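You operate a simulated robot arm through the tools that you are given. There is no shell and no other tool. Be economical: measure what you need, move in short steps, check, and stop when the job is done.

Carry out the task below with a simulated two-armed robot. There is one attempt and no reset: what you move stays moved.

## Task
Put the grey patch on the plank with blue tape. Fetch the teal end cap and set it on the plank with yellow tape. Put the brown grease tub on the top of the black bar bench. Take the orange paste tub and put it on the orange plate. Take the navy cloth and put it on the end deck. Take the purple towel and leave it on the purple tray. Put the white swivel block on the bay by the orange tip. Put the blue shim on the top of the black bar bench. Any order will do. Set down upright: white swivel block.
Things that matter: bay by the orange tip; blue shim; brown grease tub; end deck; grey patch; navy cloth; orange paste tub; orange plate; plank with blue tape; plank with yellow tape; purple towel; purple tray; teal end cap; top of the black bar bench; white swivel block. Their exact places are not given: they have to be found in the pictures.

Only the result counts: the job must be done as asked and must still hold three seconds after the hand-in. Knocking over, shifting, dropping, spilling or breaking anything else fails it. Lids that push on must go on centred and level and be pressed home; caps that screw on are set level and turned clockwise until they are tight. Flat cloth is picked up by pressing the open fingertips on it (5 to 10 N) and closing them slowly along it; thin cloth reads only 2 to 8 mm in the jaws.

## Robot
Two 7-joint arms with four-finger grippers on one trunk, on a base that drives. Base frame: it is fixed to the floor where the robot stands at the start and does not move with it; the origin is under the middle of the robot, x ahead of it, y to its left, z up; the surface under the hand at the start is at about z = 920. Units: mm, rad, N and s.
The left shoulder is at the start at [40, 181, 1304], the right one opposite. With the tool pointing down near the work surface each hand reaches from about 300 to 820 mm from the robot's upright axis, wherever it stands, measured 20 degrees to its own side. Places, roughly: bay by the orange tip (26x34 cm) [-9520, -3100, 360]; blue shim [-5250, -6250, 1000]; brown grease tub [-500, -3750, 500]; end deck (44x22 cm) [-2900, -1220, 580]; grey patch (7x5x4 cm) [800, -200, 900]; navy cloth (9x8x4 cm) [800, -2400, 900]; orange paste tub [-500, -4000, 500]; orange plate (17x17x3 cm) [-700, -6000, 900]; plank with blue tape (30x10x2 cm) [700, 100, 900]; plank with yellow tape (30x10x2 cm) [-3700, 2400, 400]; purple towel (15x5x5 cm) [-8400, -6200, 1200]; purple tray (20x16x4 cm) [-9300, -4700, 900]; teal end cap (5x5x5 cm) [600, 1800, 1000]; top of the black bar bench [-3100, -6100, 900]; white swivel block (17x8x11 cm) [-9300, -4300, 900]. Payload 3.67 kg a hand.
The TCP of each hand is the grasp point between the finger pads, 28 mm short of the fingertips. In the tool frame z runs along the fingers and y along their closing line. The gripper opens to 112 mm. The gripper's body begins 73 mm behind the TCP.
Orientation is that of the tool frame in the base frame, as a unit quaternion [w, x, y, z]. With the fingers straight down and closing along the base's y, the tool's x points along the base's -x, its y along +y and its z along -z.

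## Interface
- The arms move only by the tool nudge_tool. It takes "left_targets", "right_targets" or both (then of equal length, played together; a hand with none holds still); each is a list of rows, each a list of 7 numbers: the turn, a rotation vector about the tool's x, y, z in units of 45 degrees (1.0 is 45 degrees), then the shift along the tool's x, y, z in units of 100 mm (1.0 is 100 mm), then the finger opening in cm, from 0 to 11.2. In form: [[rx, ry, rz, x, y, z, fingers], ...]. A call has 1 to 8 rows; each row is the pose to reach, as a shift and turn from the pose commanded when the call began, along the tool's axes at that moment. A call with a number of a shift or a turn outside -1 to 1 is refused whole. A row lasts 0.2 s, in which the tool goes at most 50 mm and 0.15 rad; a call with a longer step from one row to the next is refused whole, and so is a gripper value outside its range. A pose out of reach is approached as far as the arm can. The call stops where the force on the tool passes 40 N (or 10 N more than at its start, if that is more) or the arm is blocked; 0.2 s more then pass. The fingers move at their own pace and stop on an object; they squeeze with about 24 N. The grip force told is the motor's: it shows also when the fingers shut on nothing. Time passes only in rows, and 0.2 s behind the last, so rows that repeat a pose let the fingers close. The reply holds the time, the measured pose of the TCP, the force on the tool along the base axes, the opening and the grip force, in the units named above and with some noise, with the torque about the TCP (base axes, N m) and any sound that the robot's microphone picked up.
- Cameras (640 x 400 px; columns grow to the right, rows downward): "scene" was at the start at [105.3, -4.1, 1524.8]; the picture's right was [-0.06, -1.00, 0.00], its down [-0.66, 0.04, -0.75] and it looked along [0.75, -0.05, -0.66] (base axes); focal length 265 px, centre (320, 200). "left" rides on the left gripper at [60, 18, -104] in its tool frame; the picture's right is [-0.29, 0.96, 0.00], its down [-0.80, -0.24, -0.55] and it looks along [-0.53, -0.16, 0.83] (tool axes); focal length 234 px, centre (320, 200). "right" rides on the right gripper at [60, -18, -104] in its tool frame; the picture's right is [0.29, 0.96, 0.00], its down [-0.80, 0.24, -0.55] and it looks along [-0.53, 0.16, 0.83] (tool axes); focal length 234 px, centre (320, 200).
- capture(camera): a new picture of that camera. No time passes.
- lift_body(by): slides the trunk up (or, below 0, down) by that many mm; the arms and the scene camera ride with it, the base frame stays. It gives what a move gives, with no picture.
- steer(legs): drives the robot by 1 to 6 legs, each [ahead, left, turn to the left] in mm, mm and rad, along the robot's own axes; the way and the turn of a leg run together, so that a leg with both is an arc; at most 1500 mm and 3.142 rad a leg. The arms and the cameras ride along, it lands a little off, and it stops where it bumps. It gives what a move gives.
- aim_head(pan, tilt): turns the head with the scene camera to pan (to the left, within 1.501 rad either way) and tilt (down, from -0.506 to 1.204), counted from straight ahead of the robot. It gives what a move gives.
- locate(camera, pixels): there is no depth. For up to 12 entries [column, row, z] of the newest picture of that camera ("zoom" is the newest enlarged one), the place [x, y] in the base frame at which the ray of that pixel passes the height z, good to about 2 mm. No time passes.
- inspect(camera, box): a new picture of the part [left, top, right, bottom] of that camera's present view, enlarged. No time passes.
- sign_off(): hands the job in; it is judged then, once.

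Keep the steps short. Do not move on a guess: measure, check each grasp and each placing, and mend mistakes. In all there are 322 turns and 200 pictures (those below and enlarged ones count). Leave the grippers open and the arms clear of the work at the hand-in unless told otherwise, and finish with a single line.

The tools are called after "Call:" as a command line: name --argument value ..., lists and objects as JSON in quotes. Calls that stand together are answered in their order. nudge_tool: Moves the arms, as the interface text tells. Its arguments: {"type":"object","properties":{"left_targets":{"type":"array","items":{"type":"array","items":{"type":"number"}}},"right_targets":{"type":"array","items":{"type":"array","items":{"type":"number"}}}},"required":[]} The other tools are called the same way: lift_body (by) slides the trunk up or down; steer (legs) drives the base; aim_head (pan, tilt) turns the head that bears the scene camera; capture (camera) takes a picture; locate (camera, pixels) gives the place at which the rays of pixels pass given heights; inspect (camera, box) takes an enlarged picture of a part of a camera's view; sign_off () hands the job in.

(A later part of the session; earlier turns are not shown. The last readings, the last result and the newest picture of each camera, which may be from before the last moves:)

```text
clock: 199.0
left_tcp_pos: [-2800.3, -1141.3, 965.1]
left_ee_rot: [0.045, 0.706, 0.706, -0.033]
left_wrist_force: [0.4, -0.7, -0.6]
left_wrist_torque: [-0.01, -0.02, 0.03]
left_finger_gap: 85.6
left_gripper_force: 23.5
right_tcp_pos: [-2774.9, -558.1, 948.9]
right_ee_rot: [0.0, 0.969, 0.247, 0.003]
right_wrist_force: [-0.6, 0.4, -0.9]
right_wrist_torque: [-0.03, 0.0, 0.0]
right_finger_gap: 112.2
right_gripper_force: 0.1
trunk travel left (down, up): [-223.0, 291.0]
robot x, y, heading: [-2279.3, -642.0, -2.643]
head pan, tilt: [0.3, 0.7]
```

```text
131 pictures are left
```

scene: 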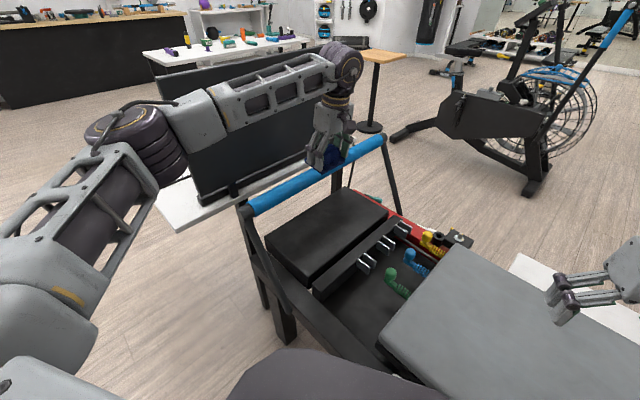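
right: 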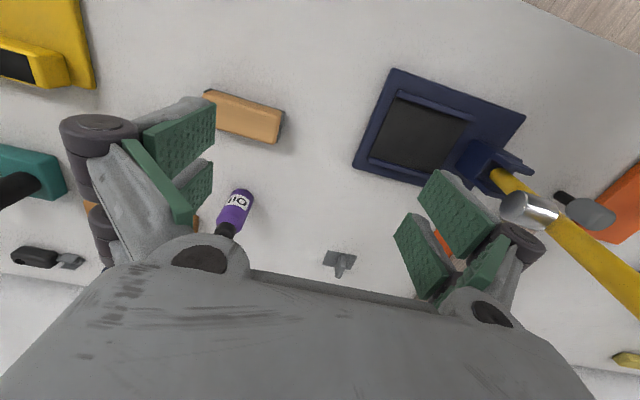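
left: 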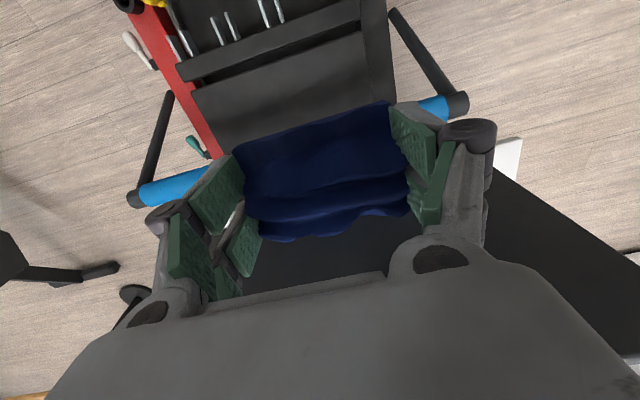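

Call:
nudge_tool --left_targets '[[0, 0, 0, 0.05, 0, 0.45, 2.5], [0, 0, 0, 0.1, 0, 0.9, 2.5], [0, 0, 0, 0.11, 0, 1, 2.5]]'

Call:
nudge_tool --left_targets '[[0, 0, 0, 0.05, 0, 0.45, 2.5], [0, 0, 0, 0.09, 0, 0.8, 2.5]]'

Call:
capture --camera "scene"

Call:
capture --camera "left"

```text
clock: 199.8
left_tcp_pos: [-2799.0, -1140.1, 862.9]
left_ee_rot: [0.046, 0.705, 0.707, -0.033]
left_wrist_force: [0.1, 0.4, -0.9]
left_wrist_torque: [-0.01, -0.01, 0.02]
left_finger_gap: 85.6
left_gripper_force: 23.8
right_tcp_pos: [-2775.1, -558.2, 948.6]
right_ee_rot: [0.0, 0.969, 0.247, 0.003]
right_wrist_force: [-0.7, -0.8, 0.1]
right_wrist_torque: [0.0, -0.01, 0.01]
right_finger_gap: 111.8
right_gripper_force: 0.0
trunk travel left (down, up): [-223.0, 291.0]
robot x, y, heading: [-2279.2, -639.7, -2.64]
head pan, tilt: [0.3, 0.7]
```

```text
clock: 200.4
left_tcp_pos: [-2796.5, -1142.6, 784.6]
left_ee_rot: [0.046, 0.705, 0.707, -0.032]
left_wrist_force: [-0.2, -0.4, -1.1]
left_wrist_torque: [0.02, -0.02, -0.01]
left_finger_gap: 85.7
left_gripper_force: 24.1
right_tcp_pos: [-2774.9, -557.7, 948.7]
right_ee_rot: [0.0, 0.969, 0.247, 0.003]
right_wrist_force: [0.7, 0.1, 0.1]
right_wrist_torque: [0.05, 0.0, 0.01]
right_finger_gap: 112.1
right_gripper_force: 0.0
trunk travel left (down, up): [-223.0, 291.0]
robot x, y, heading: [-2278.3, -639.5, -2.641]
head pan, tilt: [0.3, 0.7]
```

```text
130 pictures are left
```

scene: 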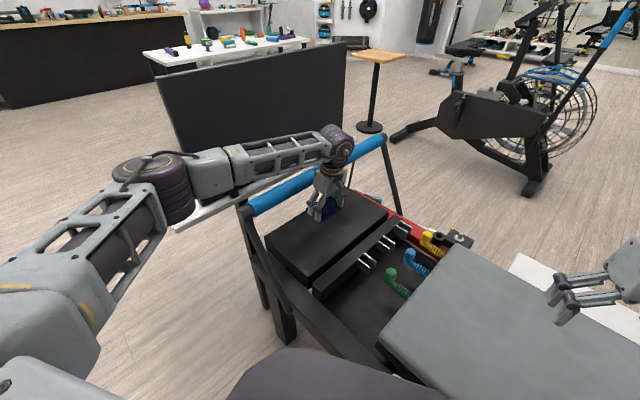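

```text
129 pictures are left
```

left: 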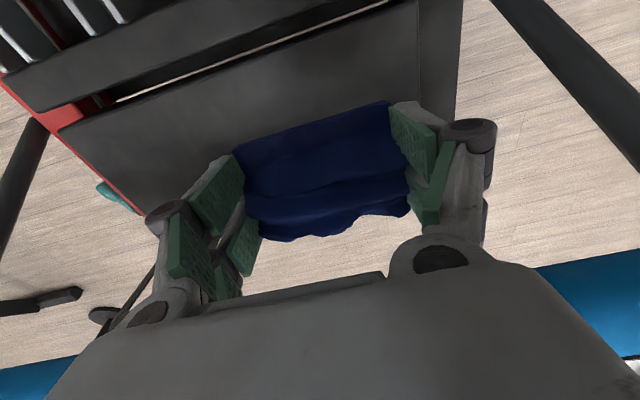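

Geometry says the forearm stays at y≈-1115, north of the bar. I continue down 140 mm, in two parts.

Call:
nudge_tool --left_targets '[[0, 0, 0, 0.05, 0, 0.4, 2.5], [0, 0, 0, 0.09, 0, 0.8, 2.5]]'

Call:
nudge_tool --left_targets '[[0, 0, 0, 0.03, 0, 0.3, 2.5], [0, 0, 0, 0.06, 0, 0.55, 2.5]]'

Call:
capture --camera "scene"

Call:
capture --camera "left"

```text
clock: 201.0
left_tcp_pos: [-2795.9, -1141.0, 704.3]
left_ee_rot: [0.045, 0.706, 0.706, -0.034]
left_wrist_force: [0.1, -0.6, -0.1]
left_wrist_torque: [0.01, -0.05, 0.03]
left_finger_gap: 85.5
left_gripper_force: 24.2
right_tcp_pos: [-2774.4, -558.1, 948.2]
right_ee_rot: [0.0, 0.969, 0.248, 0.004]
right_wrist_force: [-0.2, -0.8, 0.0]
right_wrist_torque: [-0.01, 0.02, -0.01]
right_finger_gap: 112.1
right_gripper_force: 0.0
trunk travel left (down, up): [-223.0, 291.0]
robot x, y, heading: [-2279.3, -644.0, -2.639]
head pan, tilt: [0.3, 0.7]
```

```text
clock: 201.6
left_tcp_pos: [-2796.6, -1137.2, 649.5]
left_ee_rot: [0.044, 0.706, 0.706, -0.033]
left_wrist_force: [1.0, 0.2, -1.6]
left_wrist_torque: [0.01, -0.01, 0.0]
left_finger_gap: 85.4
left_gripper_force: 24.4
right_tcp_pos: [-2775.6, -557.7, 949.3]
right_ee_rot: [0.0, 0.969, 0.249, 0.004]
right_wrist_force: [-1.2, 0.3, -0.7]
right_wrist_torque: [0.03, -0.01, 0.0]
right_finger_gap: 111.8
right_gripper_force: 0.0
trunk travel left (down, up): [-223.0, 291.0]
robot x, y, heading: [-2277.1, -640.0, -2.642]
head pan, tilt: [0.3, 0.7]
```

```text
128 pictures are left
```

scene: 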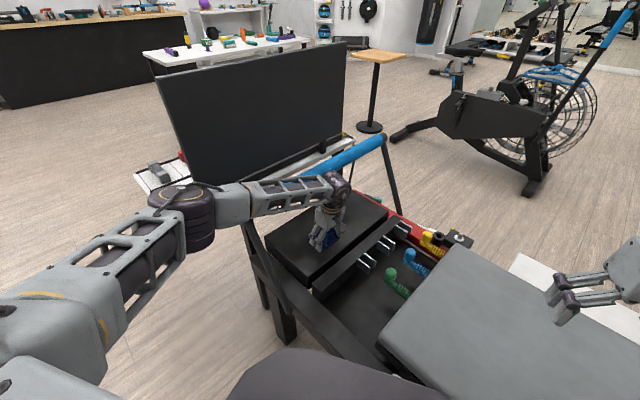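

```text
127 pictures are left
```

left: 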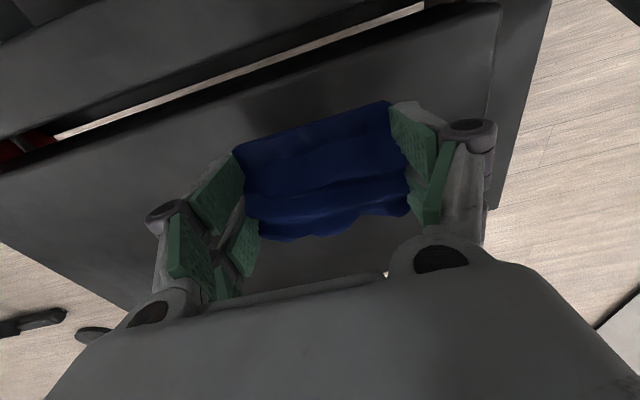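

Over the deck, shadow visible. I lower in small steps until contact.

Call:
nudge_tool --left_targets '[[0, 0, 0, 0.02, 0, 0.15, 2.5], [0, 0, 0, 0.03, 0, 0.25, 2.5], [0, 0, 0, 0.03, 0, 0.29, 2.5], [0, 0, 0, 0.03, 0, 0.29, 2.5]]'

Call:
nudge_tool --left_targets '[[0, 0, 0, 0, 0, 0.04, 2.5], [0, 0, 0, 0, 0, 0.08, 2.5], [0, 0, 0, 0, 0, 0.08, 2.5]]'

```text
clock: 202.6
left_tcp_pos: [-2795.3, -1138.1, 619.9]
left_ee_rot: [0.046, 0.705, 0.707, -0.033]
left_wrist_force: [-0.2, 0.2, -1.2]
left_wrist_torque: [0.03, -0.02, -0.02]
left_finger_gap: 85.3
left_gripper_force: 24.1
right_tcp_pos: [-2774.5, -557.8, 947.7]
right_ee_rot: [0.0, 0.969, 0.247, 0.003]
right_wrist_force: [-0.7, 0.2, -0.7]
right_wrist_torque: [0.01, 0.01, 0.0]
right_finger_gap: 112.0
right_gripper_force: 0.1
trunk travel left (down, up): [-223.0, 291.0]
robot x, y, heading: [-2278.5, -642.9, -2.641]
head pan, tilt: [0.3, 0.7]
```

```text
clock: 203.4
left_tcp_pos: [-2796.1, -1141.4, 615.0]
left_ee_rot: [0.046, 0.705, 0.707, -0.035]
left_wrist_force: [-2.2, -1.1, 19.1]
left_wrist_torque: [0.36, 0.09, 0.01]
left_finger_gap: 85.9
left_gripper_force: 24.0
right_tcp_pos: [-2774.3, -557.4, 950.0]
right_ee_rot: [0.001, 0.969, 0.248, 0.001]
right_wrist_force: [-0.2, 0.4, -0.1]
right_wrist_torque: [0.01, -0.04, 0.0]
right_finger_gap: 112.3
right_gripper_force: 0.1
trunk travel left (down, up): [-223.0, 291.0]
robot x, y, heading: [-2276.5, -643.5, -2.637]
head pan, tilt: [0.3, 0.7]
```

Contact. I ease up 3 mm while untilting, open, and rise.

Call:
nudge_tool --left_targets '[[0, 0.1, 0, 0, 0, -0.02, 2.5], [0, 0.1, 0, 0, 0, -0.02, 11.2], [0, 0.1, 0, 0, 0, -0.02, 11.2], [0, 0.1, 0, 0, 0, -0.02, 11.2]]'

Call:
nudge_tool --left_targets '[[0, -0.08, 0, 0, 0, -0.3, 11.2], [0, -0.08, 0, 0, 0, -0.7, 11.2], [0, -0.08, 0, 0, 0, -1, 11.2]]'

Call:
capture --camera "left"

```text
clock: 204.4
left_tcp_pos: [-2794.0, -1139.8, 614.4]
left_ee_rot: [0.017, 0.706, 0.708, -0.004]
left_wrist_force: [-0.7, -0.7, 0.2]
left_wrist_torque: [0.02, 0.0, -0.03]
left_finger_gap: 111.9
left_gripper_force: 0.0
right_tcp_pos: [-2774.8, -557.5, 949.1]
right_ee_rot: [0.001, 0.969, 0.248, 0.003]
right_wrist_force: [-0.6, 0.0, -0.6]
right_wrist_torque: [-0.01, -0.01, 0.02]
right_finger_gap: 112.1
right_gripper_force: 0.0
trunk travel left (down, up): [-223.0, 291.0]
robot x, y, heading: [-2280.6, -639.4, -2.636]
head pan, tilt: [0.3, 0.7]
```

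```text
clock: 205.2
left_tcp_pos: [-2796.4, -1137.3, 715.0]
left_ee_rot: [0.041, 0.705, 0.708, -0.028]
left_wrist_force: [0.1, 0.1, -0.2]
left_wrist_torque: [0.03, 0.01, -0.01]
left_finger_gap: 111.9
left_gripper_force: 0.1
right_tcp_pos: [-2774.7, -557.3, 948.2]
right_ee_rot: [0.001, 0.969, 0.247, 0.003]
right_wrist_force: [-0.7, 0.0, -0.2]
right_wrist_torque: [-0.01, -0.01, 0.0]
right_finger_gap: 112.1
right_gripper_force: 0.1
trunk travel left (down, up): [-223.0, 291.0]
robot x, y, heading: [-2276.0, -638.8, -2.638]
head pan, tilt: [0.3, 0.7]
```

```text
126 pictures are left
```

left: 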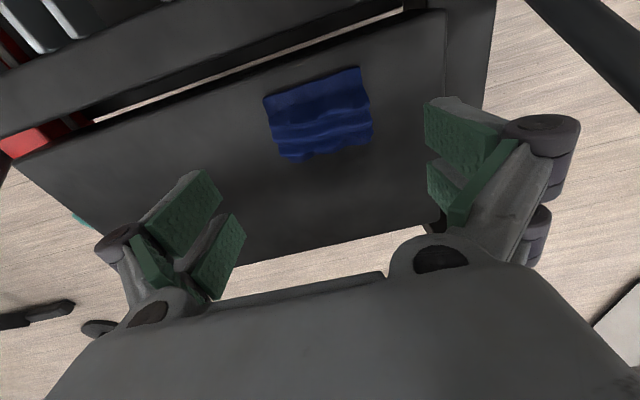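

The cloth lies on the deck. I raise the trunk straight up, back away, turn the hand back, and head for the tubs.

Call:
lift_body --by 290

Call:
steer --legs '[[-420, 0, 0], [0, 0, 1.07], [0, 1350, 0], [1200, 0, 0]]'

Call:
nudge_tool --left_targets '[[0, 0, 0.18, 0, 0, 0, 8], [0, 0, 0.36, 0, 0, 0, 8], [0, 0, 0.54, 0, 0, 0, 8], [0, 0, 0.72, 0, 0, 0, 8], [0, 0, 0.9, 0, 0, 0, 8], [0, 0, 1, 0, 0, 0, 8]]'

Call:
aim_head --pan 0 --tilt 0.4

Call:
capture --camera "scene"

```text
clock: 208.1
left_tcp_pos: [-2795.6, -1138.4, 1003.9]
left_ee_rot: [0.04, 0.706, 0.706, -0.027]
left_wrist_force: [0.9, 0.1, -0.3]
left_wrist_torque: [0.05, 0.02, -0.03]
left_finger_gap: 112.0
left_gripper_force: 0.0
right_tcp_pos: [-2775.1, -557.7, 1237.4]
right_ee_rot: [0.001, 0.969, 0.247, 0.004]
right_wrist_force: [0.1, -0.5, 0.3]
right_wrist_torque: [-0.01, 0.02, -0.02]
right_finger_gap: 111.8
right_gripper_force: 0.1
trunk travel left (down, up): [-513.0, 1.0]
robot x, y, heading: [-2278.1, -645.8, -2.644]
head pan, tilt: [0.3, 0.7]
```

```text
clock: 226.1
left_tcp_pos: [-539.9, -2438.5, 1006.1]
left_ee_rot: [0.047, 0.295, 0.954, -0.006]
left_wrist_force: [1.7, -0.9, 0.1]
left_wrist_torque: [-0.02, 0.02, 0.01]
left_finger_gap: 112.0
left_gripper_force: 0.1
right_tcp_pos: [-1006.4, -2093.7, 1237.8]
right_ee_rot: [-0.001, 0.742, 0.671, 0.003]
right_wrist_force: [-0.8, 0.4, -0.5]
right_wrist_torque: [-0.01, 0.0, -0.03]
right_finger_gap: 111.8
right_gripper_force: 0.1
trunk travel left (down, up): [-513.0, 1.0]
robot x, y, heading: [-657.8, -1730.6, -1.678]
head pan, tilt: [0.3, 0.7]
```

```text
clock: 227.5
left_tcp_pos: [-540.0, -2439.1, 1005.0]
left_ee_rot: [0.046, 0.639, 0.768, 0.013]
left_wrist_force: [-0.9, -0.1, -1.1]
left_wrist_torque: [-0.01, 0.03, -0.01]
left_finger_gap: 79.8
left_gripper_force: 0.0
right_tcp_pos: [-1007.0, -2093.0, 1236.9]
right_ee_rot: [-0.001, 0.742, 0.671, 0.003]
right_wrist_force: [0.7, -0.7, 0.0]
right_wrist_torque: [0.01, 0.01, -0.01]
right_finger_gap: 112.3
right_gripper_force: 0.1
trunk travel left (down, up): [-513.0, 1.0]
robot x, y, heading: [-657.1, -1733.0, -1.67]
head pan, tilt: [0.3, 0.7]
```

```text
clock: 228.3
left_tcp_pos: [-539.5, -2438.7, 1006.2]
left_ee_rot: [0.045, 0.638, 0.769, 0.013]
left_wrist_force: [-0.6, 0.1, -0.4]
left_wrist_torque: [0.01, -0.02, 0.0]
left_finger_gap: 80.0
left_gripper_force: 0.0
right_tcp_pos: [-1006.4, -2092.9, 1237.9]
right_ee_rot: [-0.001, 0.741, 0.671, 0.002]
right_wrist_force: [-0.1, -0.4, 0.5]
right_wrist_torque: [-0.01, 0.01, -0.03]
right_finger_gap: 111.9
right_gripper_force: 0.1
trunk travel left (down, up): [-513.0, 1.0]
robot x, y, heading: [-657.2, -1732.6, -1.665]
head pan, tilt: [0.0, 0.4]
```

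```text
125 pictures are left
```

scene: 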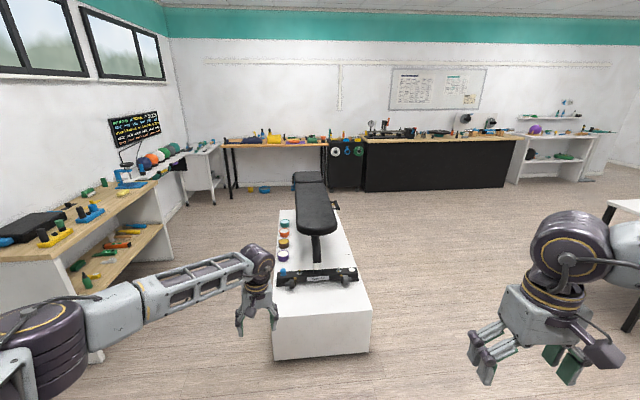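

The tubs are on a white platform at (284,222–256). I finish squaring the left hand, and enlarge the tubs.

Call:
nudge_tool --left_targets '[[0.04, 0.04, 0.12, 0, 0, -0.2, 8], [0.085, 0.085, 0.26, 0, 0, -0.5, 8], [0.085, 0.085, 0.36, 0, 0, -0.9, 8]]'

Call:
inspect --camera "scene" --box '[250, 190, 378, 290]'

Call:
locate --camera "scene" --pixels '[[284, 222, 430], [284, 233, 430], [284, 243, 430], [283, 256, 430], [273, 320, 400], [370, 310, 400], [273, 360, 0], [370, 352, 0], [310, 175, 900], [282, 210, 400]]'

```text
clock: 229.1
left_tcp_pos: [-549.3, -2433.1, 1095.5]
left_ee_rot: [-0.004, 0.741, 0.672, 0.014]
left_wrist_force: [0.1, 0.6, 0.8]
left_wrist_torque: [-0.03, 0.0, 0.01]
left_finger_gap: 80.1
left_gripper_force: 0.0
right_tcp_pos: [-1007.2, -2091.9, 1236.8]
right_ee_rot: [-0.002, 0.743, 0.67, 0.002]
right_wrist_force: [0.2, -0.2, 0.0]
right_wrist_torque: [0.02, 0.02, 0.03]
right_finger_gap: 111.8
right_gripper_force: 0.1
trunk travel left (down, up): [-513.0, 1.0]
robot x, y, heading: [-653.7, -1732.0, -1.672]
head pan, tilt: [0.0, 0.4]
```

```text
4.00 times, centred on (314, 240) of scene
```

zoom: 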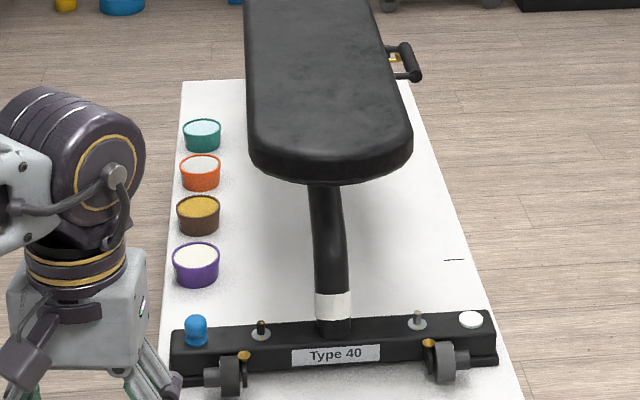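

```text
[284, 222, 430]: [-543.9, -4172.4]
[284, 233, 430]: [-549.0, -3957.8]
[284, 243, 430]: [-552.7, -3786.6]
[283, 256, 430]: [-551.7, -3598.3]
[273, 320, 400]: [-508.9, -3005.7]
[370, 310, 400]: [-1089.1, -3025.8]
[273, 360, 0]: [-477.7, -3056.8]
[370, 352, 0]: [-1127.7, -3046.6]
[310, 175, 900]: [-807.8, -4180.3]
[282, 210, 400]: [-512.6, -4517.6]
```

Brown tub at (-551,-3790), orange at (-549,-3960), open and filled, on the platform's east edge. I'll come from the east side facing west. First I check the free width to the shelf.

Call:
locate --camera "scene" --pixels '[[98, 362, 0], [60, 262, 720], [155, 185, 720], [185, 205, 0], [312.5, 222, 850], [300, 262, 400]]'

Call:
aim_head --pan 0.75 --tilt 0.6

Call:
capture --camera "scene"

```text
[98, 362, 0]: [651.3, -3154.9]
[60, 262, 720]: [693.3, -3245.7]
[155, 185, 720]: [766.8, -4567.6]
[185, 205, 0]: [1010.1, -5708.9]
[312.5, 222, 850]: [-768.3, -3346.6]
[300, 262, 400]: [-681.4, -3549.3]
```

```text
clock: 230.2
left_tcp_pos: [-549.0, -2435.7, 1094.4]
left_ee_rot: [-0.003, 0.74, 0.673, 0.014]
left_wrist_force: [-0.8, 0.5, 1.0]
left_wrist_torque: [-0.01, -0.01, -0.01]
left_finger_gap: 80.2
left_gripper_force: 0.0
right_tcp_pos: [-1005.7, -2093.3, 1238.2]
right_ee_rot: [-0.002, 0.742, 0.67, 0.003]
right_wrist_force: [0.5, 0.1, -0.1]
right_wrist_torque: [0.0, -0.01, 0.02]
right_finger_gap: 111.9
right_gripper_force: 0.0
trunk travel left (down, up): [-513.0, 1.0]
robot x, y, heading: [-652.6, -1730.4, -1.673]
head pan, tilt: [0.75, 0.6]
```

```text
123 pictures are left
```

scene: 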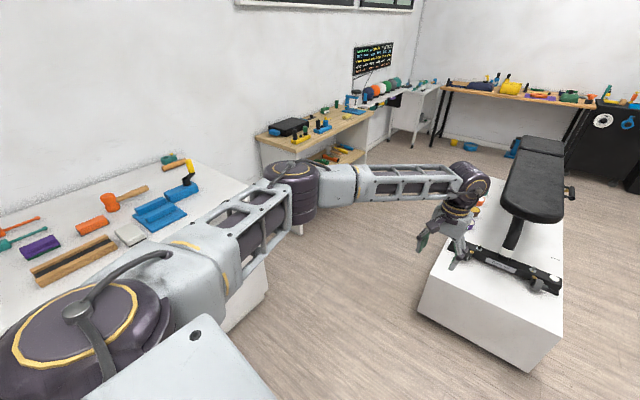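

The corridor between platform and shelf is about 1.1 m wide. I turn to face west here, strafe south, back to x≈40, then strafe south to y≈-3870.

Call:
steer --legs '[[0, 0, -1.47], [0, 950, 0], [-690, 0, 0], [0, 1190, 0]]'

Call:
aim_head --pan 0 --tilt 0.9

Call:
capture --camera "scene"

```text
clock: 248.4
left_tcp_pos: [-635.8, -4030.4, 1096.3]
left_ee_rot: [0.008, 1.0, 0.005, 0.012]
left_wrist_force: [-0.3, -0.7, -0.8]
left_wrist_torque: [0.01, 0.03, -0.04]
left_finger_gap: 79.9
left_gripper_force: 0.2
right_tcp_pos: [-343.4, -3539.3, 1237.8]
right_ee_rot: [0.001, 1.0, 0.002, 0.004]
right_wrist_force: [0.1, 0.6, 0.4]
right_wrist_torque: [-0.02, 0.0, -0.03]
right_finger_gap: 112.0
right_gripper_force: 0.1
trunk travel left (down, up): [-513.0, 1.0]
robot x, y, heading: [55.3, -3849.8, -3.132]
head pan, tilt: [0.75, 0.6]
```

```text
clock: 249.6
left_tcp_pos: [-635.7, -4030.7, 1094.4]
left_ee_rot: [0.008, 1.0, 0.005, 0.013]
left_wrist_force: [1.3, -0.1, -1.4]
left_wrist_torque: [0.01, -0.01, -0.03]
left_finger_gap: 80.1
left_gripper_force: 0.1
right_tcp_pos: [-344.3, -3539.0, 1237.8]
right_ee_rot: [0.001, 1.0, 0.003, 0.002]
right_wrist_force: [0.6, -0.4, -0.7]
right_wrist_torque: [0.03, -0.03, -0.01]
right_finger_gap: 112.3
right_gripper_force: 0.1
trunk travel left (down, up): [-513.0, 1.0]
robot x, y, heading: [56.3, -3850.9, -3.138]
head pan, tilt: [0.0, 0.901]
```

```text
122 pictures are left
```

scene: 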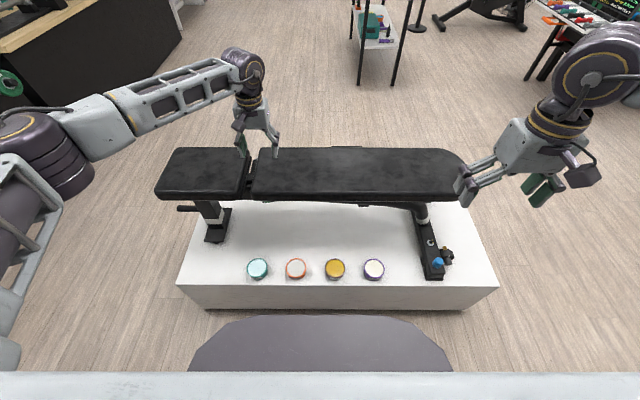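

Call:
locate --camera "scene" --pixels '[[335, 268, 450], [296, 268, 450], [335, 268, 420], [335, 260, 450], [335, 277, 420], [320, 288, 400], [320, 200, 850], [320, 196, 900], [180, 285, 400], [498, 288, 400]]'

Call:
inspect --camera "scene" --box '[240, 235, 400, 295]'

```text
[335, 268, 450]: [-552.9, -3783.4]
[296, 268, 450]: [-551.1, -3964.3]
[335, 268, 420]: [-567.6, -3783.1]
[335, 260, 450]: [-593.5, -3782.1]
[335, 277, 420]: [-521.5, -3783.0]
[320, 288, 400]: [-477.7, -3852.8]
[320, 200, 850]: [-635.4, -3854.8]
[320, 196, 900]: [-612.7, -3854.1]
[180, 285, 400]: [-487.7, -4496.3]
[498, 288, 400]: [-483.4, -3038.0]
```

```text
4.00 times, centred on (320, 265) of scene
```

zoom: 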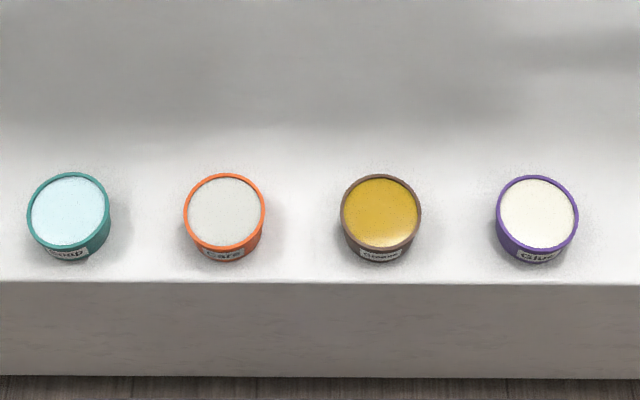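

Brown tub centre ≈(-553,-3783), orange ≈(-551,-3964), rims about 95 mm. The pad's near edge is x≈-625. I bring the left hand back off the pad to above the orange tub, then lower the trunk.

Call:
nudge_tool --left_targets '[[0, 0, 0, 0.4, -0.28, 0, 11.2], [0, 0, 0, 0.84, -0.5, 0, 11.2], [0, 0, 0, 0.86, -0.66, 0, 11.2]]'

Call:
lift_body --by -400

Call:
lift_body --by -80

Call:
capture --camera "left"

```text
clock: 250.3
left_tcp_pos: [-550.4, -3965.0, 1097.3]
left_ee_rot: [0.009, 1.0, 0.005, 0.013]
left_wrist_force: [0.1, 0.7, 0.0]
left_wrist_torque: [-0.01, 0.01, 0.01]
left_finger_gap: 111.9
left_gripper_force: 0.2
right_tcp_pos: [-343.6, -3539.5, 1236.9]
right_ee_rot: [0.0, 1.0, 0.002, 0.002]
right_wrist_force: [0.5, 0.7, -0.3]
right_wrist_torque: [-0.03, 0.03, -0.03]
right_finger_gap: 112.1
right_gripper_force: 0.1
trunk travel left (down, up): [-513.0, 1.0]
robot x, y, heading: [53.9, -3852.4, -3.133]
head pan, tilt: [0.0, 0.901]
```

```text
clock: 254.2
left_tcp_pos: [-550.1, -3965.6, 699.0]
left_ee_rot: [0.007, 1.0, 0.006, 0.014]
left_wrist_force: [-1.0, 0.2, -0.3]
left_wrist_torque: [-0.01, 0.0, 0.02]
left_finger_gap: 112.3
left_gripper_force: 0.0
right_tcp_pos: [-342.6, -3540.2, 837.4]
right_ee_rot: [0.0, 1.0, 0.003, 0.003]
right_wrist_force: [-0.7, 0.9, 0.2]
right_wrist_torque: [-0.01, 0.02, -0.01]
right_finger_gap: 111.6
right_gripper_force: 0.1
trunk travel left (down, up): [-113.0, 401.0]
robot x, y, heading: [57.2, -3851.2, -3.138]
head pan, tilt: [0.0, 0.901]
```

```text
clock: 255.3
left_tcp_pos: [-548.2, -3965.1, 617.6]
left_ee_rot: [0.007, 1.0, 0.005, 0.014]
left_wrist_force: [0.7, 0.1, -0.7]
left_wrist_torque: [-0.01, 0.01, -0.02]
left_finger_gap: 112.0
left_gripper_force: 0.0
right_tcp_pos: [-343.4, -3540.4, 757.7]
right_ee_rot: [0.001, 1.0, 0.003, 0.003]
right_wrist_force: [0.4, -0.8, -0.5]
right_wrist_torque: [-0.01, 0.0, 0.01]
right_finger_gap: 111.8
right_gripper_force: 0.0
trunk travel left (down, up): [-33.0, 481.0]
robot x, y, heading: [54.0, -3852.1, -3.137]
head pan, tilt: [0.0, 0.901]
```

```text
120 pictures are left
```

left: 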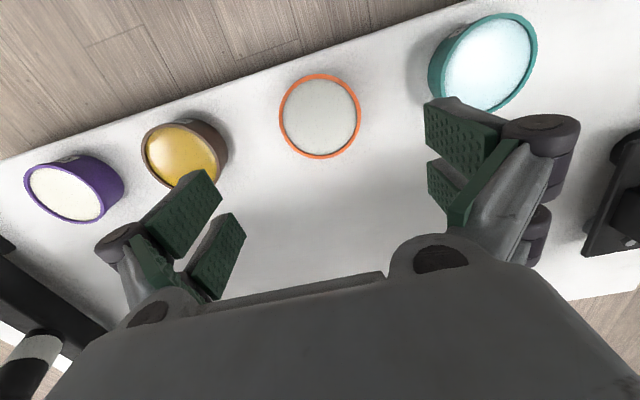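

Call:
locate --camera "left" --pixels '[[320, 116, 440], [320, 116, 470], [320, 116, 500], [279, 118, 470], [361, 115, 470], [320, 158, 470], [320, 74, 470], [185, 153, 470], [300, 55, 400]]'

Call:
capture --camera "scene"

```text
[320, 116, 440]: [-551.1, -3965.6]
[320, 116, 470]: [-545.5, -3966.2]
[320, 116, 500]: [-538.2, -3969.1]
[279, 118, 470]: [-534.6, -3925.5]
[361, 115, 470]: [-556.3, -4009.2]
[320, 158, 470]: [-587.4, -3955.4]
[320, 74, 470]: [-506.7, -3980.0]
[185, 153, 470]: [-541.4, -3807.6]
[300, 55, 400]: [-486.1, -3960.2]
```

```text
119 pictures are left
```

scene: 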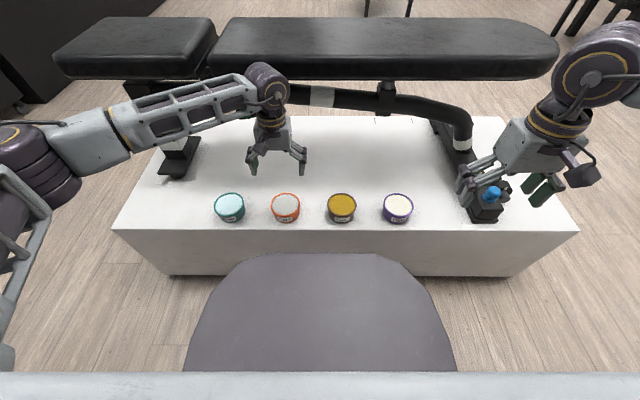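

Call:
locate --camera "scene" --pixels '[[286, 202, 440], [286, 202, 470], [286, 202, 500], [342, 202, 455], [320, 229, 400]]'

Call:
inspect --camera "scene" --box '[200, 180, 420, 240]'

```text
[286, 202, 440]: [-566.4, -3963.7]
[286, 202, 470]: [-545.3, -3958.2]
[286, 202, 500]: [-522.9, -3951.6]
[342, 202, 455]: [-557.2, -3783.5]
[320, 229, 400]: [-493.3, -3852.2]
```

```text
2.91 times, centred on (310, 210) of scene
```

zoom: 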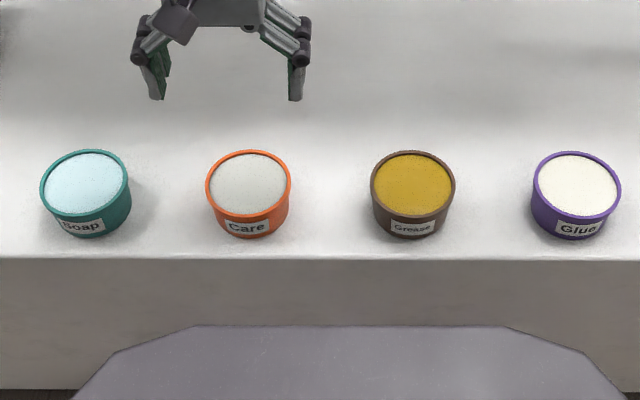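

Rim z≈468, diameter ≈86, orange centre (-546,-3963). I descend 100 mm and check alignment.

Call:
nudge_tool --left_targets '[[0, 0, 0, 0.02, -0.03, 0.45, 11.2], [0, 0, 0, 0.02, -0.03, 0.9, 11.2], [0, 0, 0, 0.02, -0.03, 1.0, 11.2]]'

Call:
capture --camera "left"

```text
clock: 256.1
left_tcp_pos: [-546.2, -3965.1, 515.8]
left_ee_rot: [0.007, 1.0, 0.005, 0.014]
left_wrist_force: [-0.3, -1.0, 1.2]
left_wrist_torque: [0.03, 0.0, 0.01]
left_finger_gap: 111.8
left_gripper_force: 0.1
right_tcp_pos: [-342.2, -3540.5, 757.4]
right_ee_rot: [0.0, 1.0, 0.002, 0.003]
right_wrist_force: [-0.3, 0.6, 0.2]
right_wrist_torque: [0.03, 0.0, 0.03]
right_finger_gap: 112.1
right_gripper_force: 0.0
trunk travel left (down, up): [-33.0, 481.0]
robot x, y, heading: [52.7, -3851.4, -3.133]
head pan, tilt: [0.0, 0.901]
```

```text
117 pictures are left
```

left: 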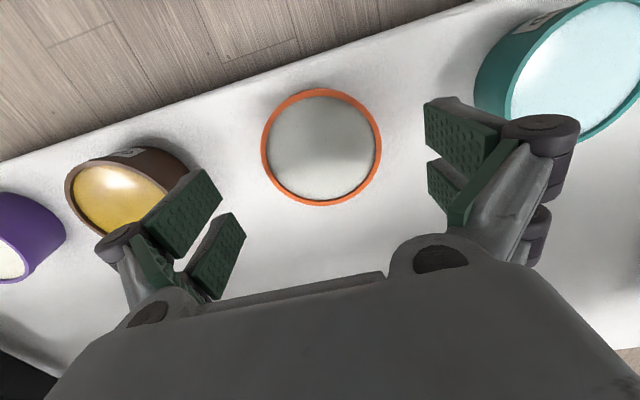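

Call:
locate --camera "left" --pixels '[[321, 147, 468], [261, 150, 468], [382, 145, 468], [321, 89, 468], [321, 205, 468]]'

Call:
nudge_tool --left_targets '[[0, 0, 0, 0, 0, 0.3, 11.2], [0, 0, 0, 0, 0, 0.55, 11.2], [0, 0, 0, 0, 0, 0.55, 11.2]]'

```text
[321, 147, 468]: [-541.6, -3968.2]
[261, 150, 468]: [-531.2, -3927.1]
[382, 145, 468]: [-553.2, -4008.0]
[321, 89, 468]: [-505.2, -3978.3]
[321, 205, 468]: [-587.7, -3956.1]
```

```text
clock: 256.9
left_tcp_pos: [-545.3, -3965.2, 462.0]
left_ee_rot: [0.008, 1.0, 0.006, 0.013]
left_wrist_force: [0.8, -0.2, 0.0]
left_wrist_torque: [0.01, 0.0, -0.03]
left_finger_gap: 112.3
left_gripper_force: 0.1
right_tcp_pos: [-342.5, -3539.6, 756.7]
right_ee_rot: [0.002, 1.0, 0.003, 0.003]
right_wrist_force: [0.1, 0.3, 0.3]
right_wrist_torque: [-0.02, 0.01, 0.03]
right_finger_gap: 111.9
right_gripper_force: 0.1
trunk travel left (down, up): [-33.0, 481.0]
robot x, y, heading: [54.9, -3849.9, -3.136]
head pan, tilt: [0.0, 0.901]
```

Centred. I lower 13 mm more and close slowly.

Call:
nudge_tool --left_targets '[[0, 0, 0, 0, -0.01, 0.13, 11.2], [0, 0, 0, 0, -0.01, 0.13, 10], [0, 0, 0, 0, -0.01, 0.13, 9.2], [0, 0, 0, 0, -0.01, 0.13, 8.6], [0, 0, 0, 0, -0.01, 0.13, 7.5], [0, 0, 0, 0, -0.01, 0.13, 6.5], [0, 0, 0, 0, -0.01, 0.13, 6.5]]'

```text
clock: 258.6
left_tcp_pos: [-543.4, -3963.7, 449.2]
left_ee_rot: [0.008, 1.0, 0.005, 0.012]
left_wrist_force: [-0.2, -2.8, 1.8]
left_wrist_torque: [-0.31, 0.01, -0.01]
left_finger_gap: 90.4
left_gripper_force: 23.7
right_tcp_pos: [-343.1, -3539.9, 757.9]
right_ee_rot: [0.0, 1.0, 0.002, 0.002]
right_wrist_force: [0.1, 0.2, 0.5]
right_wrist_torque: [0.02, -0.03, 0.01]
right_finger_gap: 112.1
right_gripper_force: 0.1
trunk travel left (down, up): [-33.0, 481.0]
robot x, y, heading: [57.8, -3848.6, -3.136]
head pan, tilt: [0.0, 0.901]
```

Gripped at 90 mm. I lift slowly 150 mm and check the tub's level.

Call:
nudge_tool --left_targets '[[0, 0, 0, 0, 0, -0.15, 6.5], [0, 0, 0, 0, 0, -0.3, 6.5], [0, 0, 0, 0, 0, -0.5, 6.5], [0, 0, 0, 0, 0, -0.75, 6.5], [0, 0, 0, 0, 0, -1, 6.5]]'

Call:
capture --camera "scene"

```text
clock: 259.8
left_tcp_pos: [-545.1, -3962.1, 550.5]
left_ee_rot: [0.008, 1.0, 0.005, 0.013]
left_wrist_force: [0.7, -0.5, -5.6]
left_wrist_torque: [0.05, -0.05, 0.01]
left_finger_gap: 90.5
left_gripper_force: 23.5
right_tcp_pos: [-343.5, -3541.4, 757.6]
right_ee_rot: [0.002, 1.0, 0.003, 0.003]
right_wrist_force: [0.4, 0.0, 0.7]
right_wrist_torque: [-0.01, -0.01, -0.01]
right_finger_gap: 111.9
right_gripper_force: 0.1
trunk travel left (down, up): [-33.0, 481.0]
robot x, y, heading: [52.4, -3847.6, -3.139]
head pan, tilt: [0.0, 0.901]
```

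```text
116 pictures are left
```

scene: 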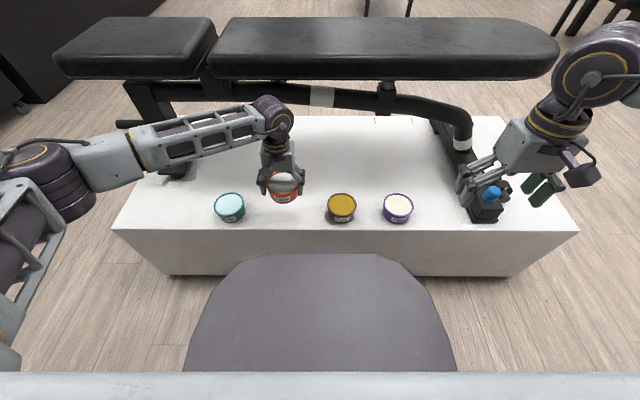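

Tub is held level. I move the left hand aside and up, and bring the right hand over the brown tub.

Call:
nudge_tool --left_targets '[[0, 0, 0, 0, 0.2, -0.2, 6.5], [0, 0, 0, 0, 0.5, -0.4, 6.5], [0, 0, 0, 0, 0.8, -0.6, 6.5]]' --right_targets '[[0, 0, 0, -0.28, 0.3, 0, 11.2], [0, 0, 0, -0.56, 0.6, 0, 11.2], [0, 0, 0, -0.84, 0.95, 0, 11.2]]'

Call:
nudge_tool --right_targets '[[0, 0, 0, -0.28, 0.3, 0, 11.2], [0, 0, 0, -0.56, 0.6, 0, 11.2], [0, 0, 0, -0.84, 0.95, 0, 11.2]]'

Call:
nudge_tool --right_targets '[[0, 0, 0, -0.2, 0.3, 0.2, 11.2], [0, 0, 0, -0.36, 0.54, 0.5, 11.2], [0, 0, 0, -0.36, 0.54, 1, 11.2]]'

Call:
capture --camera "right"

```text
clock: 260.6
left_tcp_pos: [-546.9, -4041.5, 607.9]
left_ee_rot: [0.008, 1.0, 0.004, 0.014]
left_wrist_force: [-0.2, -1.1, -5.2]
left_wrist_torque: [0.05, -0.07, 0.0]
left_finger_gap: 90.4
left_gripper_force: 24.4
right_tcp_pos: [-424.8, -3637.6, 758.6]
right_ee_rot: [0.001, 1.0, 0.003, 0.003]
right_wrist_force: [-1.2, -0.2, 0.1]
right_wrist_torque: [0.05, -0.01, 0.01]
right_finger_gap: 112.2
right_gripper_force: 0.1
trunk travel left (down, up): [-33.0, 481.0]
robot x, y, heading: [53.5, -3848.2, -3.136]
head pan, tilt: [0.0, 0.901]
```

```text
clock: 261.4
left_tcp_pos: [-548.0, -4041.2, 607.2]
left_ee_rot: [0.008, 1.0, 0.005, 0.014]
left_wrist_force: [-1.3, 0.2, -7.3]
left_wrist_torque: [0.05, -0.11, -0.02]
left_finger_gap: 90.6
left_gripper_force: 24.2
right_tcp_pos: [-511.6, -3734.1, 754.1]
right_ee_rot: [0.001, 1.0, 0.002, 0.004]
right_wrist_force: [0.0, -0.3, -0.7]
right_wrist_torque: [0.03, -0.05, 0.01]
right_finger_gap: 111.4
right_gripper_force: 0.1
trunk travel left (down, up): [-33.0, 481.0]
robot x, y, heading: [54.0, -3852.6, -3.137]
head pan, tilt: [0.0, 0.901]
```

```text
clock: 262.1
left_tcp_pos: [-548.3, -4041.2, 607.6]
left_ee_rot: [0.007, 1.0, 0.005, 0.013]
left_wrist_force: [0.6, 0.1, -5.7]
left_wrist_torque: [0.0, -0.04, -0.01]
left_finger_gap: 90.3
left_gripper_force: 23.6
right_tcp_pos: [-506.4, -3733.9, 679.2]
right_ee_rot: [0.001, 1.0, 0.002, 0.002]
right_wrist_force: [-0.5, 0.5, 0.5]
right_wrist_torque: [0.02, 0.01, 0.0]
right_finger_gap: 111.9
right_gripper_force: 0.0
right hand out of reach, approached as far as the arm can: row 1, 2, 3
trunk travel left (down, up): [-33.0, 481.0]
robot x, y, heading: [51.7, -3853.9, -3.139]
head pan, tilt: [0.0, 0.901]
```

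```text
115 pictures are left
```

right: 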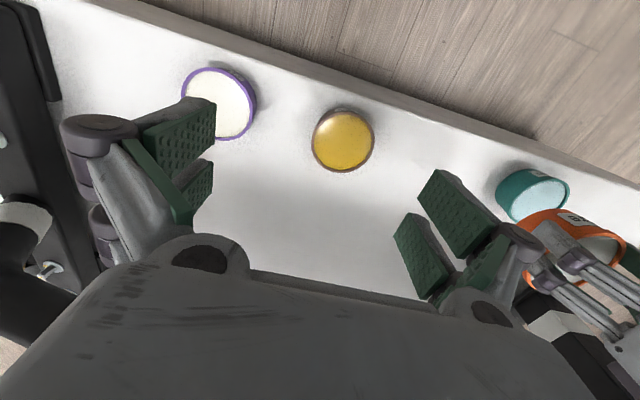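

The right hand is short of reach, so I'll shift the base 40 mm ahead and 50 mm left instead. First I draw the left hand back 70 mm so its wrist stays off the pad.

Call:
nudge_tool --left_targets '[[0, 0, 0, 0.3, 0, 0, 6.5], [0, 0, 0, 0.6, 0, 0, 6.5], [0, 0, 0, 0.8, 0, 0, 6.5]]'

Call:
steer --legs '[[40, 50, 0]]'

Call:
capture --camera "right"

```text
clock: 262.9
left_tcp_pos: [-465.3, -4038.9, 612.6]
left_ee_rot: [0.008, 1.0, 0.005, 0.013]
left_wrist_force: [-0.1, 1.2, -4.9]
left_wrist_torque: [0.04, -0.05, -0.03]
left_finger_gap: 90.2
left_gripper_force: 23.6
right_tcp_pos: [-505.6, -3733.9, 679.7]
right_ee_rot: [0.001, 1.0, 0.002, 0.002]
right_wrist_force: [-0.5, -0.1, 0.1]
right_wrist_torque: [-0.01, 0.0, 0.02]
right_finger_gap: 112.1
right_gripper_force: 0.0
trunk travel left (down, up): [-33.0, 481.0]
robot x, y, heading: [56.6, -3847.9, -3.138]
head pan, tilt: [0.0, 0.901]
```

```text
clock: 263.9
left_tcp_pos: [-508.3, -4086.8, 611.8]
left_ee_rot: [0.007, 1.0, 0.003, 0.014]
left_wrist_force: [-0.2, -0.1, -5.2]
left_wrist_torque: [-0.01, -0.06, 0.02]
left_finger_gap: 90.4
left_gripper_force: 24.1
right_tcp_pos: [-547.0, -3781.4, 678.5]
right_ee_rot: [0.001, 1.0, 0.0, 0.003]
right_wrist_force: [-0.8, 0.0, 0.4]
right_wrist_torque: [0.06, 0.0, 0.01]
right_finger_gap: 112.2
right_gripper_force: 0.1
trunk travel left (down, up): [-33.0, 481.0]
robot x, y, heading: [12.9, -3903.6, -3.142]
head pan, tilt: [0.0, 0.901]
```

```text
114 pictures are left
```

right: 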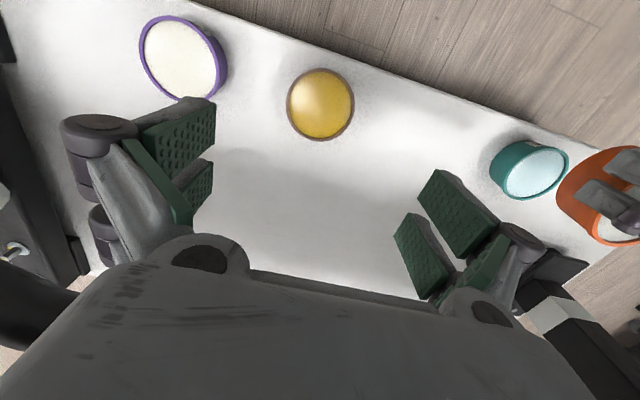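

Call:
locate --camera "right" --pixels '[[320, 104, 465], [286, 105, 465], [354, 103, 465], [320, 68, 465], [320, 140, 465]]'

Call:
nudge_tool --right_targets '[[0, 0, 0, 0, 0, 0.4, 11.2], [0, 0, 0, 0, 0, 0.8, 11.2], [0, 0, 0, 0, 0, 1, 11.2]]'

Call:
capture --camera "right"

```text
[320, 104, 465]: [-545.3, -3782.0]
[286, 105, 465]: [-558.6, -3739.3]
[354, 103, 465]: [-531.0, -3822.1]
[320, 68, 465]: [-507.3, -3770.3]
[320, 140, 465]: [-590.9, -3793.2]
```

```text
clock: 264.7
left_tcp_pos: [-506.4, -4085.6, 611.7]
left_ee_rot: [0.008, 1.0, 0.003, 0.014]
left_wrist_force: [0.3, 0.2, -4.1]
left_wrist_torque: [-0.02, -0.04, -0.03]
left_finger_gap: 90.7
left_gripper_force: 24.2
right_tcp_pos: [-527.9, -3753.3, 600.4]
right_ee_rot: [0.002, 1.0, -0.001, 0.001]
right_wrist_force: [0.2, 0.7, 0.8]
right_wrist_torque: [0.03, 0.0, 0.02]
right_finger_gap: 112.1
right_gripper_force: 0.0
right hand out of reach, approached as far as the arm can: row 1, 2, 3
trunk travel left (down, up): [-33.0, 481.0]
robot x, y, heading: [11.1, -3899.3, -3.142]
head pan, tilt: [0.0, 0.901]
```

```text
113 pictures are left
```

right: 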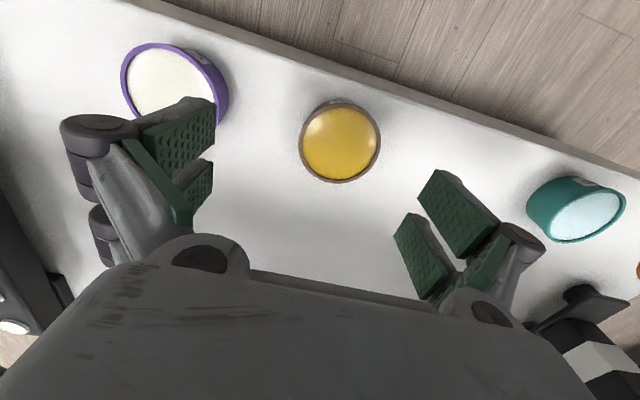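

The right arm slides outward as it lowers, so I give it more room on its own side. The base goes 90 mm left and 20 mm ahead, then I retry.

Call:
steer --legs '[[20, 100, 0]]'

Call:
nudge_tool --right_targets '[[0, 0, 0, 0, -0.35, 0.1, 11.2], [0, 0, 0, 0, -0.7, 0.2, 11.2], [0, 0, 0, 0, -0.7, 0.6, 11.2]]'

```text
clock: 265.9
left_tcp_pos: [-527.7, -4189.2, 611.1]
left_ee_rot: [0.006, 1.0, 0.004, 0.014]
left_wrist_force: [0.0, -0.2, -6.3]
left_wrist_torque: [0.05, -0.06, 0.01]
left_finger_gap: 90.7
left_gripper_force: 23.9
right_tcp_pos: [-548.2, -3854.4, 599.0]
right_ee_rot: [0.0, 1.0, 0.002, 0.001]
right_wrist_force: [0.5, 0.1, 0.3]
right_wrist_torque: [0.05, -0.03, 0.03]
right_finger_gap: 112.0
right_gripper_force: 0.0
trunk travel left (down, up): [-33.0, 481.0]
robot x, y, heading: [-7.0, -4000.0, -3.137]
head pan, tilt: [0.0, 0.901]
```

```text
clock: 266.7
left_tcp_pos: [-526.2, -4186.7, 610.4]
left_ee_rot: [0.008, 1.0, 0.004, 0.014]
left_wrist_force: [0.1, 0.2, -5.1]
left_wrist_torque: [0.03, -0.06, 0.01]
left_finger_gap: 90.4
left_gripper_force: 23.8
right_tcp_pos: [-549.6, -3783.7, 539.2]
right_ee_rot: [0.002, 1.0, 0.001, 0.002]
right_wrist_force: [-0.2, 0.2, 0.0]
right_wrist_torque: [-0.01, -0.02, -0.02]
right_finger_gap: 112.1
right_gripper_force: 0.1
trunk travel left (down, up): [-33.0, 481.0]
robot x, y, heading: [-4.9, -3999.0, -3.141]
head pan, tilt: [0.0, 0.901]
```

That works. I check alignment.

Call:
capture --camera "right"

Call:
nudge_tool --right_targets '[[0, 0, 0, 0.02, -0.01, 0.2, 11.2], [0, 0, 0, 0.02, -0.01, 0.4, 11.2]]'

```text
112 pictures are left
```

right: 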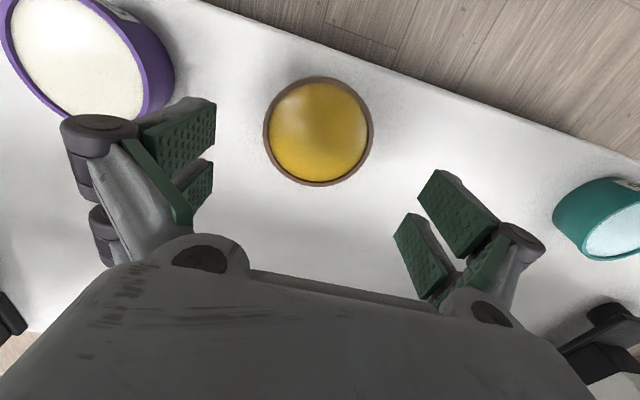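

```text
clock: 267.3
left_tcp_pos: [-527.3, -4187.6, 613.1]
left_ee_rot: [0.007, 1.0, 0.003, 0.013]
left_wrist_force: [-0.5, 0.5, -5.5]
left_wrist_torque: [-0.01, -0.08, -0.01]
left_finger_gap: 90.5
left_gripper_force: 24.0
right_tcp_pos: [-539.8, -3774.0, 509.8]
right_ee_rot: [0.002, 1.0, 0.003, 0.0]
right_wrist_force: [0.7, 0.0, -0.5]
right_wrist_torque: [0.02, -0.01, 0.0]
right_finger_gap: 112.0
right_gripper_force: 0.0
right hand out of reach, approached as far as the arm can: row 2
trunk travel left (down, up): [-33.0, 481.0]
robot x, y, heading: [-3.8, -3999.8, -3.139]
head pan, tilt: [0.0, 0.901]
```

The limit shows again at z≈510. I lower the trunk by the remaining 30 mm and shift the base another 70 mm left.

Call:
nudge_tool --right_targets '[[0, 0, 0, 0, 0, -0.25, 11.2]]'

Call:
lift_body --by -30

Call:
steer --legs '[[20, 80, 0]]'

Call:
nudge_tool --right_targets '[[0, 0, 0, 0, -0.4, 0, 11.2], [0, 0, 0, 0, -0.8, 0, 11.2]]'

```text
clock: 267.7
left_tcp_pos: [-526.8, -4188.6, 612.1]
left_ee_rot: [0.008, 1.0, 0.004, 0.013]
left_wrist_force: [-0.3, -0.2, -6.0]
left_wrist_torque: [0.02, -0.04, -0.02]
left_finger_gap: 90.6
left_gripper_force: 24.2
right_tcp_pos: [-537.8, -3776.4, 536.7]
right_ee_rot: [0.001, 1.0, 0.001, 0.002]
right_wrist_force: [0.4, -0.5, 0.4]
right_wrist_torque: [0.01, 0.0, -0.01]
right_finger_gap: 111.7
right_gripper_force: 0.1
trunk travel left (down, up): [-33.0, 481.0]
robot x, y, heading: [-5.7, -4001.7, -3.139]
head pan, tilt: [0.0, 0.901]
```

```text
clock: 268.4
left_tcp_pos: [-527.1, -4187.7, 584.4]
left_ee_rot: [0.008, 1.0, 0.004, 0.013]
left_wrist_force: [0.4, 0.4, -5.5]
left_wrist_torque: [0.0, -0.03, 0.0]
left_finger_gap: 90.6
left_gripper_force: 24.4
right_tcp_pos: [-537.4, -3775.1, 508.2]
right_ee_rot: [0.001, 1.0, 0.002, 0.002]
right_wrist_force: [-0.3, 0.1, -0.8]
right_wrist_torque: [0.02, 0.02, -0.02]
right_finger_gap: 111.9
right_gripper_force: 0.1
trunk travel left (down, up): [-3.0, 511.0]
robot x, y, heading: [-4.7, -3998.5, -3.137]
head pan, tilt: [0.0, 0.901]
```

```text
clock: 269.5
left_tcp_pos: [-546.9, -4266.7, 582.5]
left_ee_rot: [0.008, 1.0, 0.004, 0.014]
left_wrist_force: [0.6, -0.3, -5.8]
left_wrist_torque: [0.02, -0.06, -0.02]
left_finger_gap: 90.6
left_gripper_force: 23.5
right_tcp_pos: [-559.3, -3854.2, 507.7]
right_ee_rot: [0.001, 1.0, 0.001, 0.002]
right_wrist_force: [-0.4, -0.6, -0.5]
right_wrist_torque: [0.06, -0.02, 0.01]
right_finger_gap: 112.0
right_gripper_force: 0.0
trunk travel left (down, up): [-3.0, 511.0]
robot x, y, heading: [-25.1, -4081.4, -3.139]
head pan, tilt: [0.0, 0.901]
```

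```text
clock: 270.1
left_tcp_pos: [-546.9, -4265.7, 583.0]
left_ee_rot: [0.009, 1.0, 0.003, 0.015]
left_wrist_force: [-0.6, 0.3, -5.4]
left_wrist_torque: [0.03, -0.05, -0.02]
left_finger_gap: 90.7
left_gripper_force: 23.7
right_tcp_pos: [-557.7, -3775.0, 505.9]
right_ee_rot: [0.001, 1.0, 0.001, 0.002]
right_wrist_force: [0.0, 0.8, 0.5]
right_wrist_torque: [-0.04, 0.02, -0.01]
right_finger_gap: 112.0
right_gripper_force: 0.1
trunk travel left (down, up): [-3.0, 511.0]
robot x, y, heading: [-26.2, -4077.4, -3.138]
head pan, tilt: [0.0, 0.901]
```

Call:
nudge_tool --right_targets '[[0, 0, 0, 0.1, 0.07, 0, 11.2], [0, 0, 0, 0.1, 0.07, 0.3, 11.2], [0, 0, 0, 0.1, 0.07, 0.4, 11.2]]'

Call:
capture --camera "right"

```text
clock: 270.9
left_tcp_pos: [-547.4, -4268.0, 583.9]
left_ee_rot: [0.009, 1.0, 0.004, 0.014]
left_wrist_force: [0.8, 0.1, -6.1]
left_wrist_torque: [0.01, -0.08, 0.02]
left_finger_gap: 90.6
left_gripper_force: 23.9
right_tcp_pos: [-546.2, -3781.1, 467.3]
right_ee_rot: [0.002, 1.0, 0.001, 0.002]
right_wrist_force: [0.2, 0.5, -0.7]
right_wrist_torque: [-0.02, 0.02, 0.0]
right_finger_gap: 112.0
right_gripper_force: 0.0
trunk travel left (down, up): [-3.0, 511.0]
robot x, y, heading: [-23.7, -4074.6, -3.141]
head pan, tilt: [0.0, 0.901]
```

```text
111 pictures are left
```

right: 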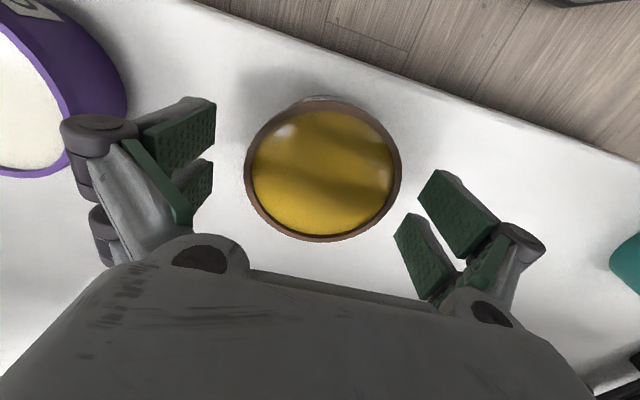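

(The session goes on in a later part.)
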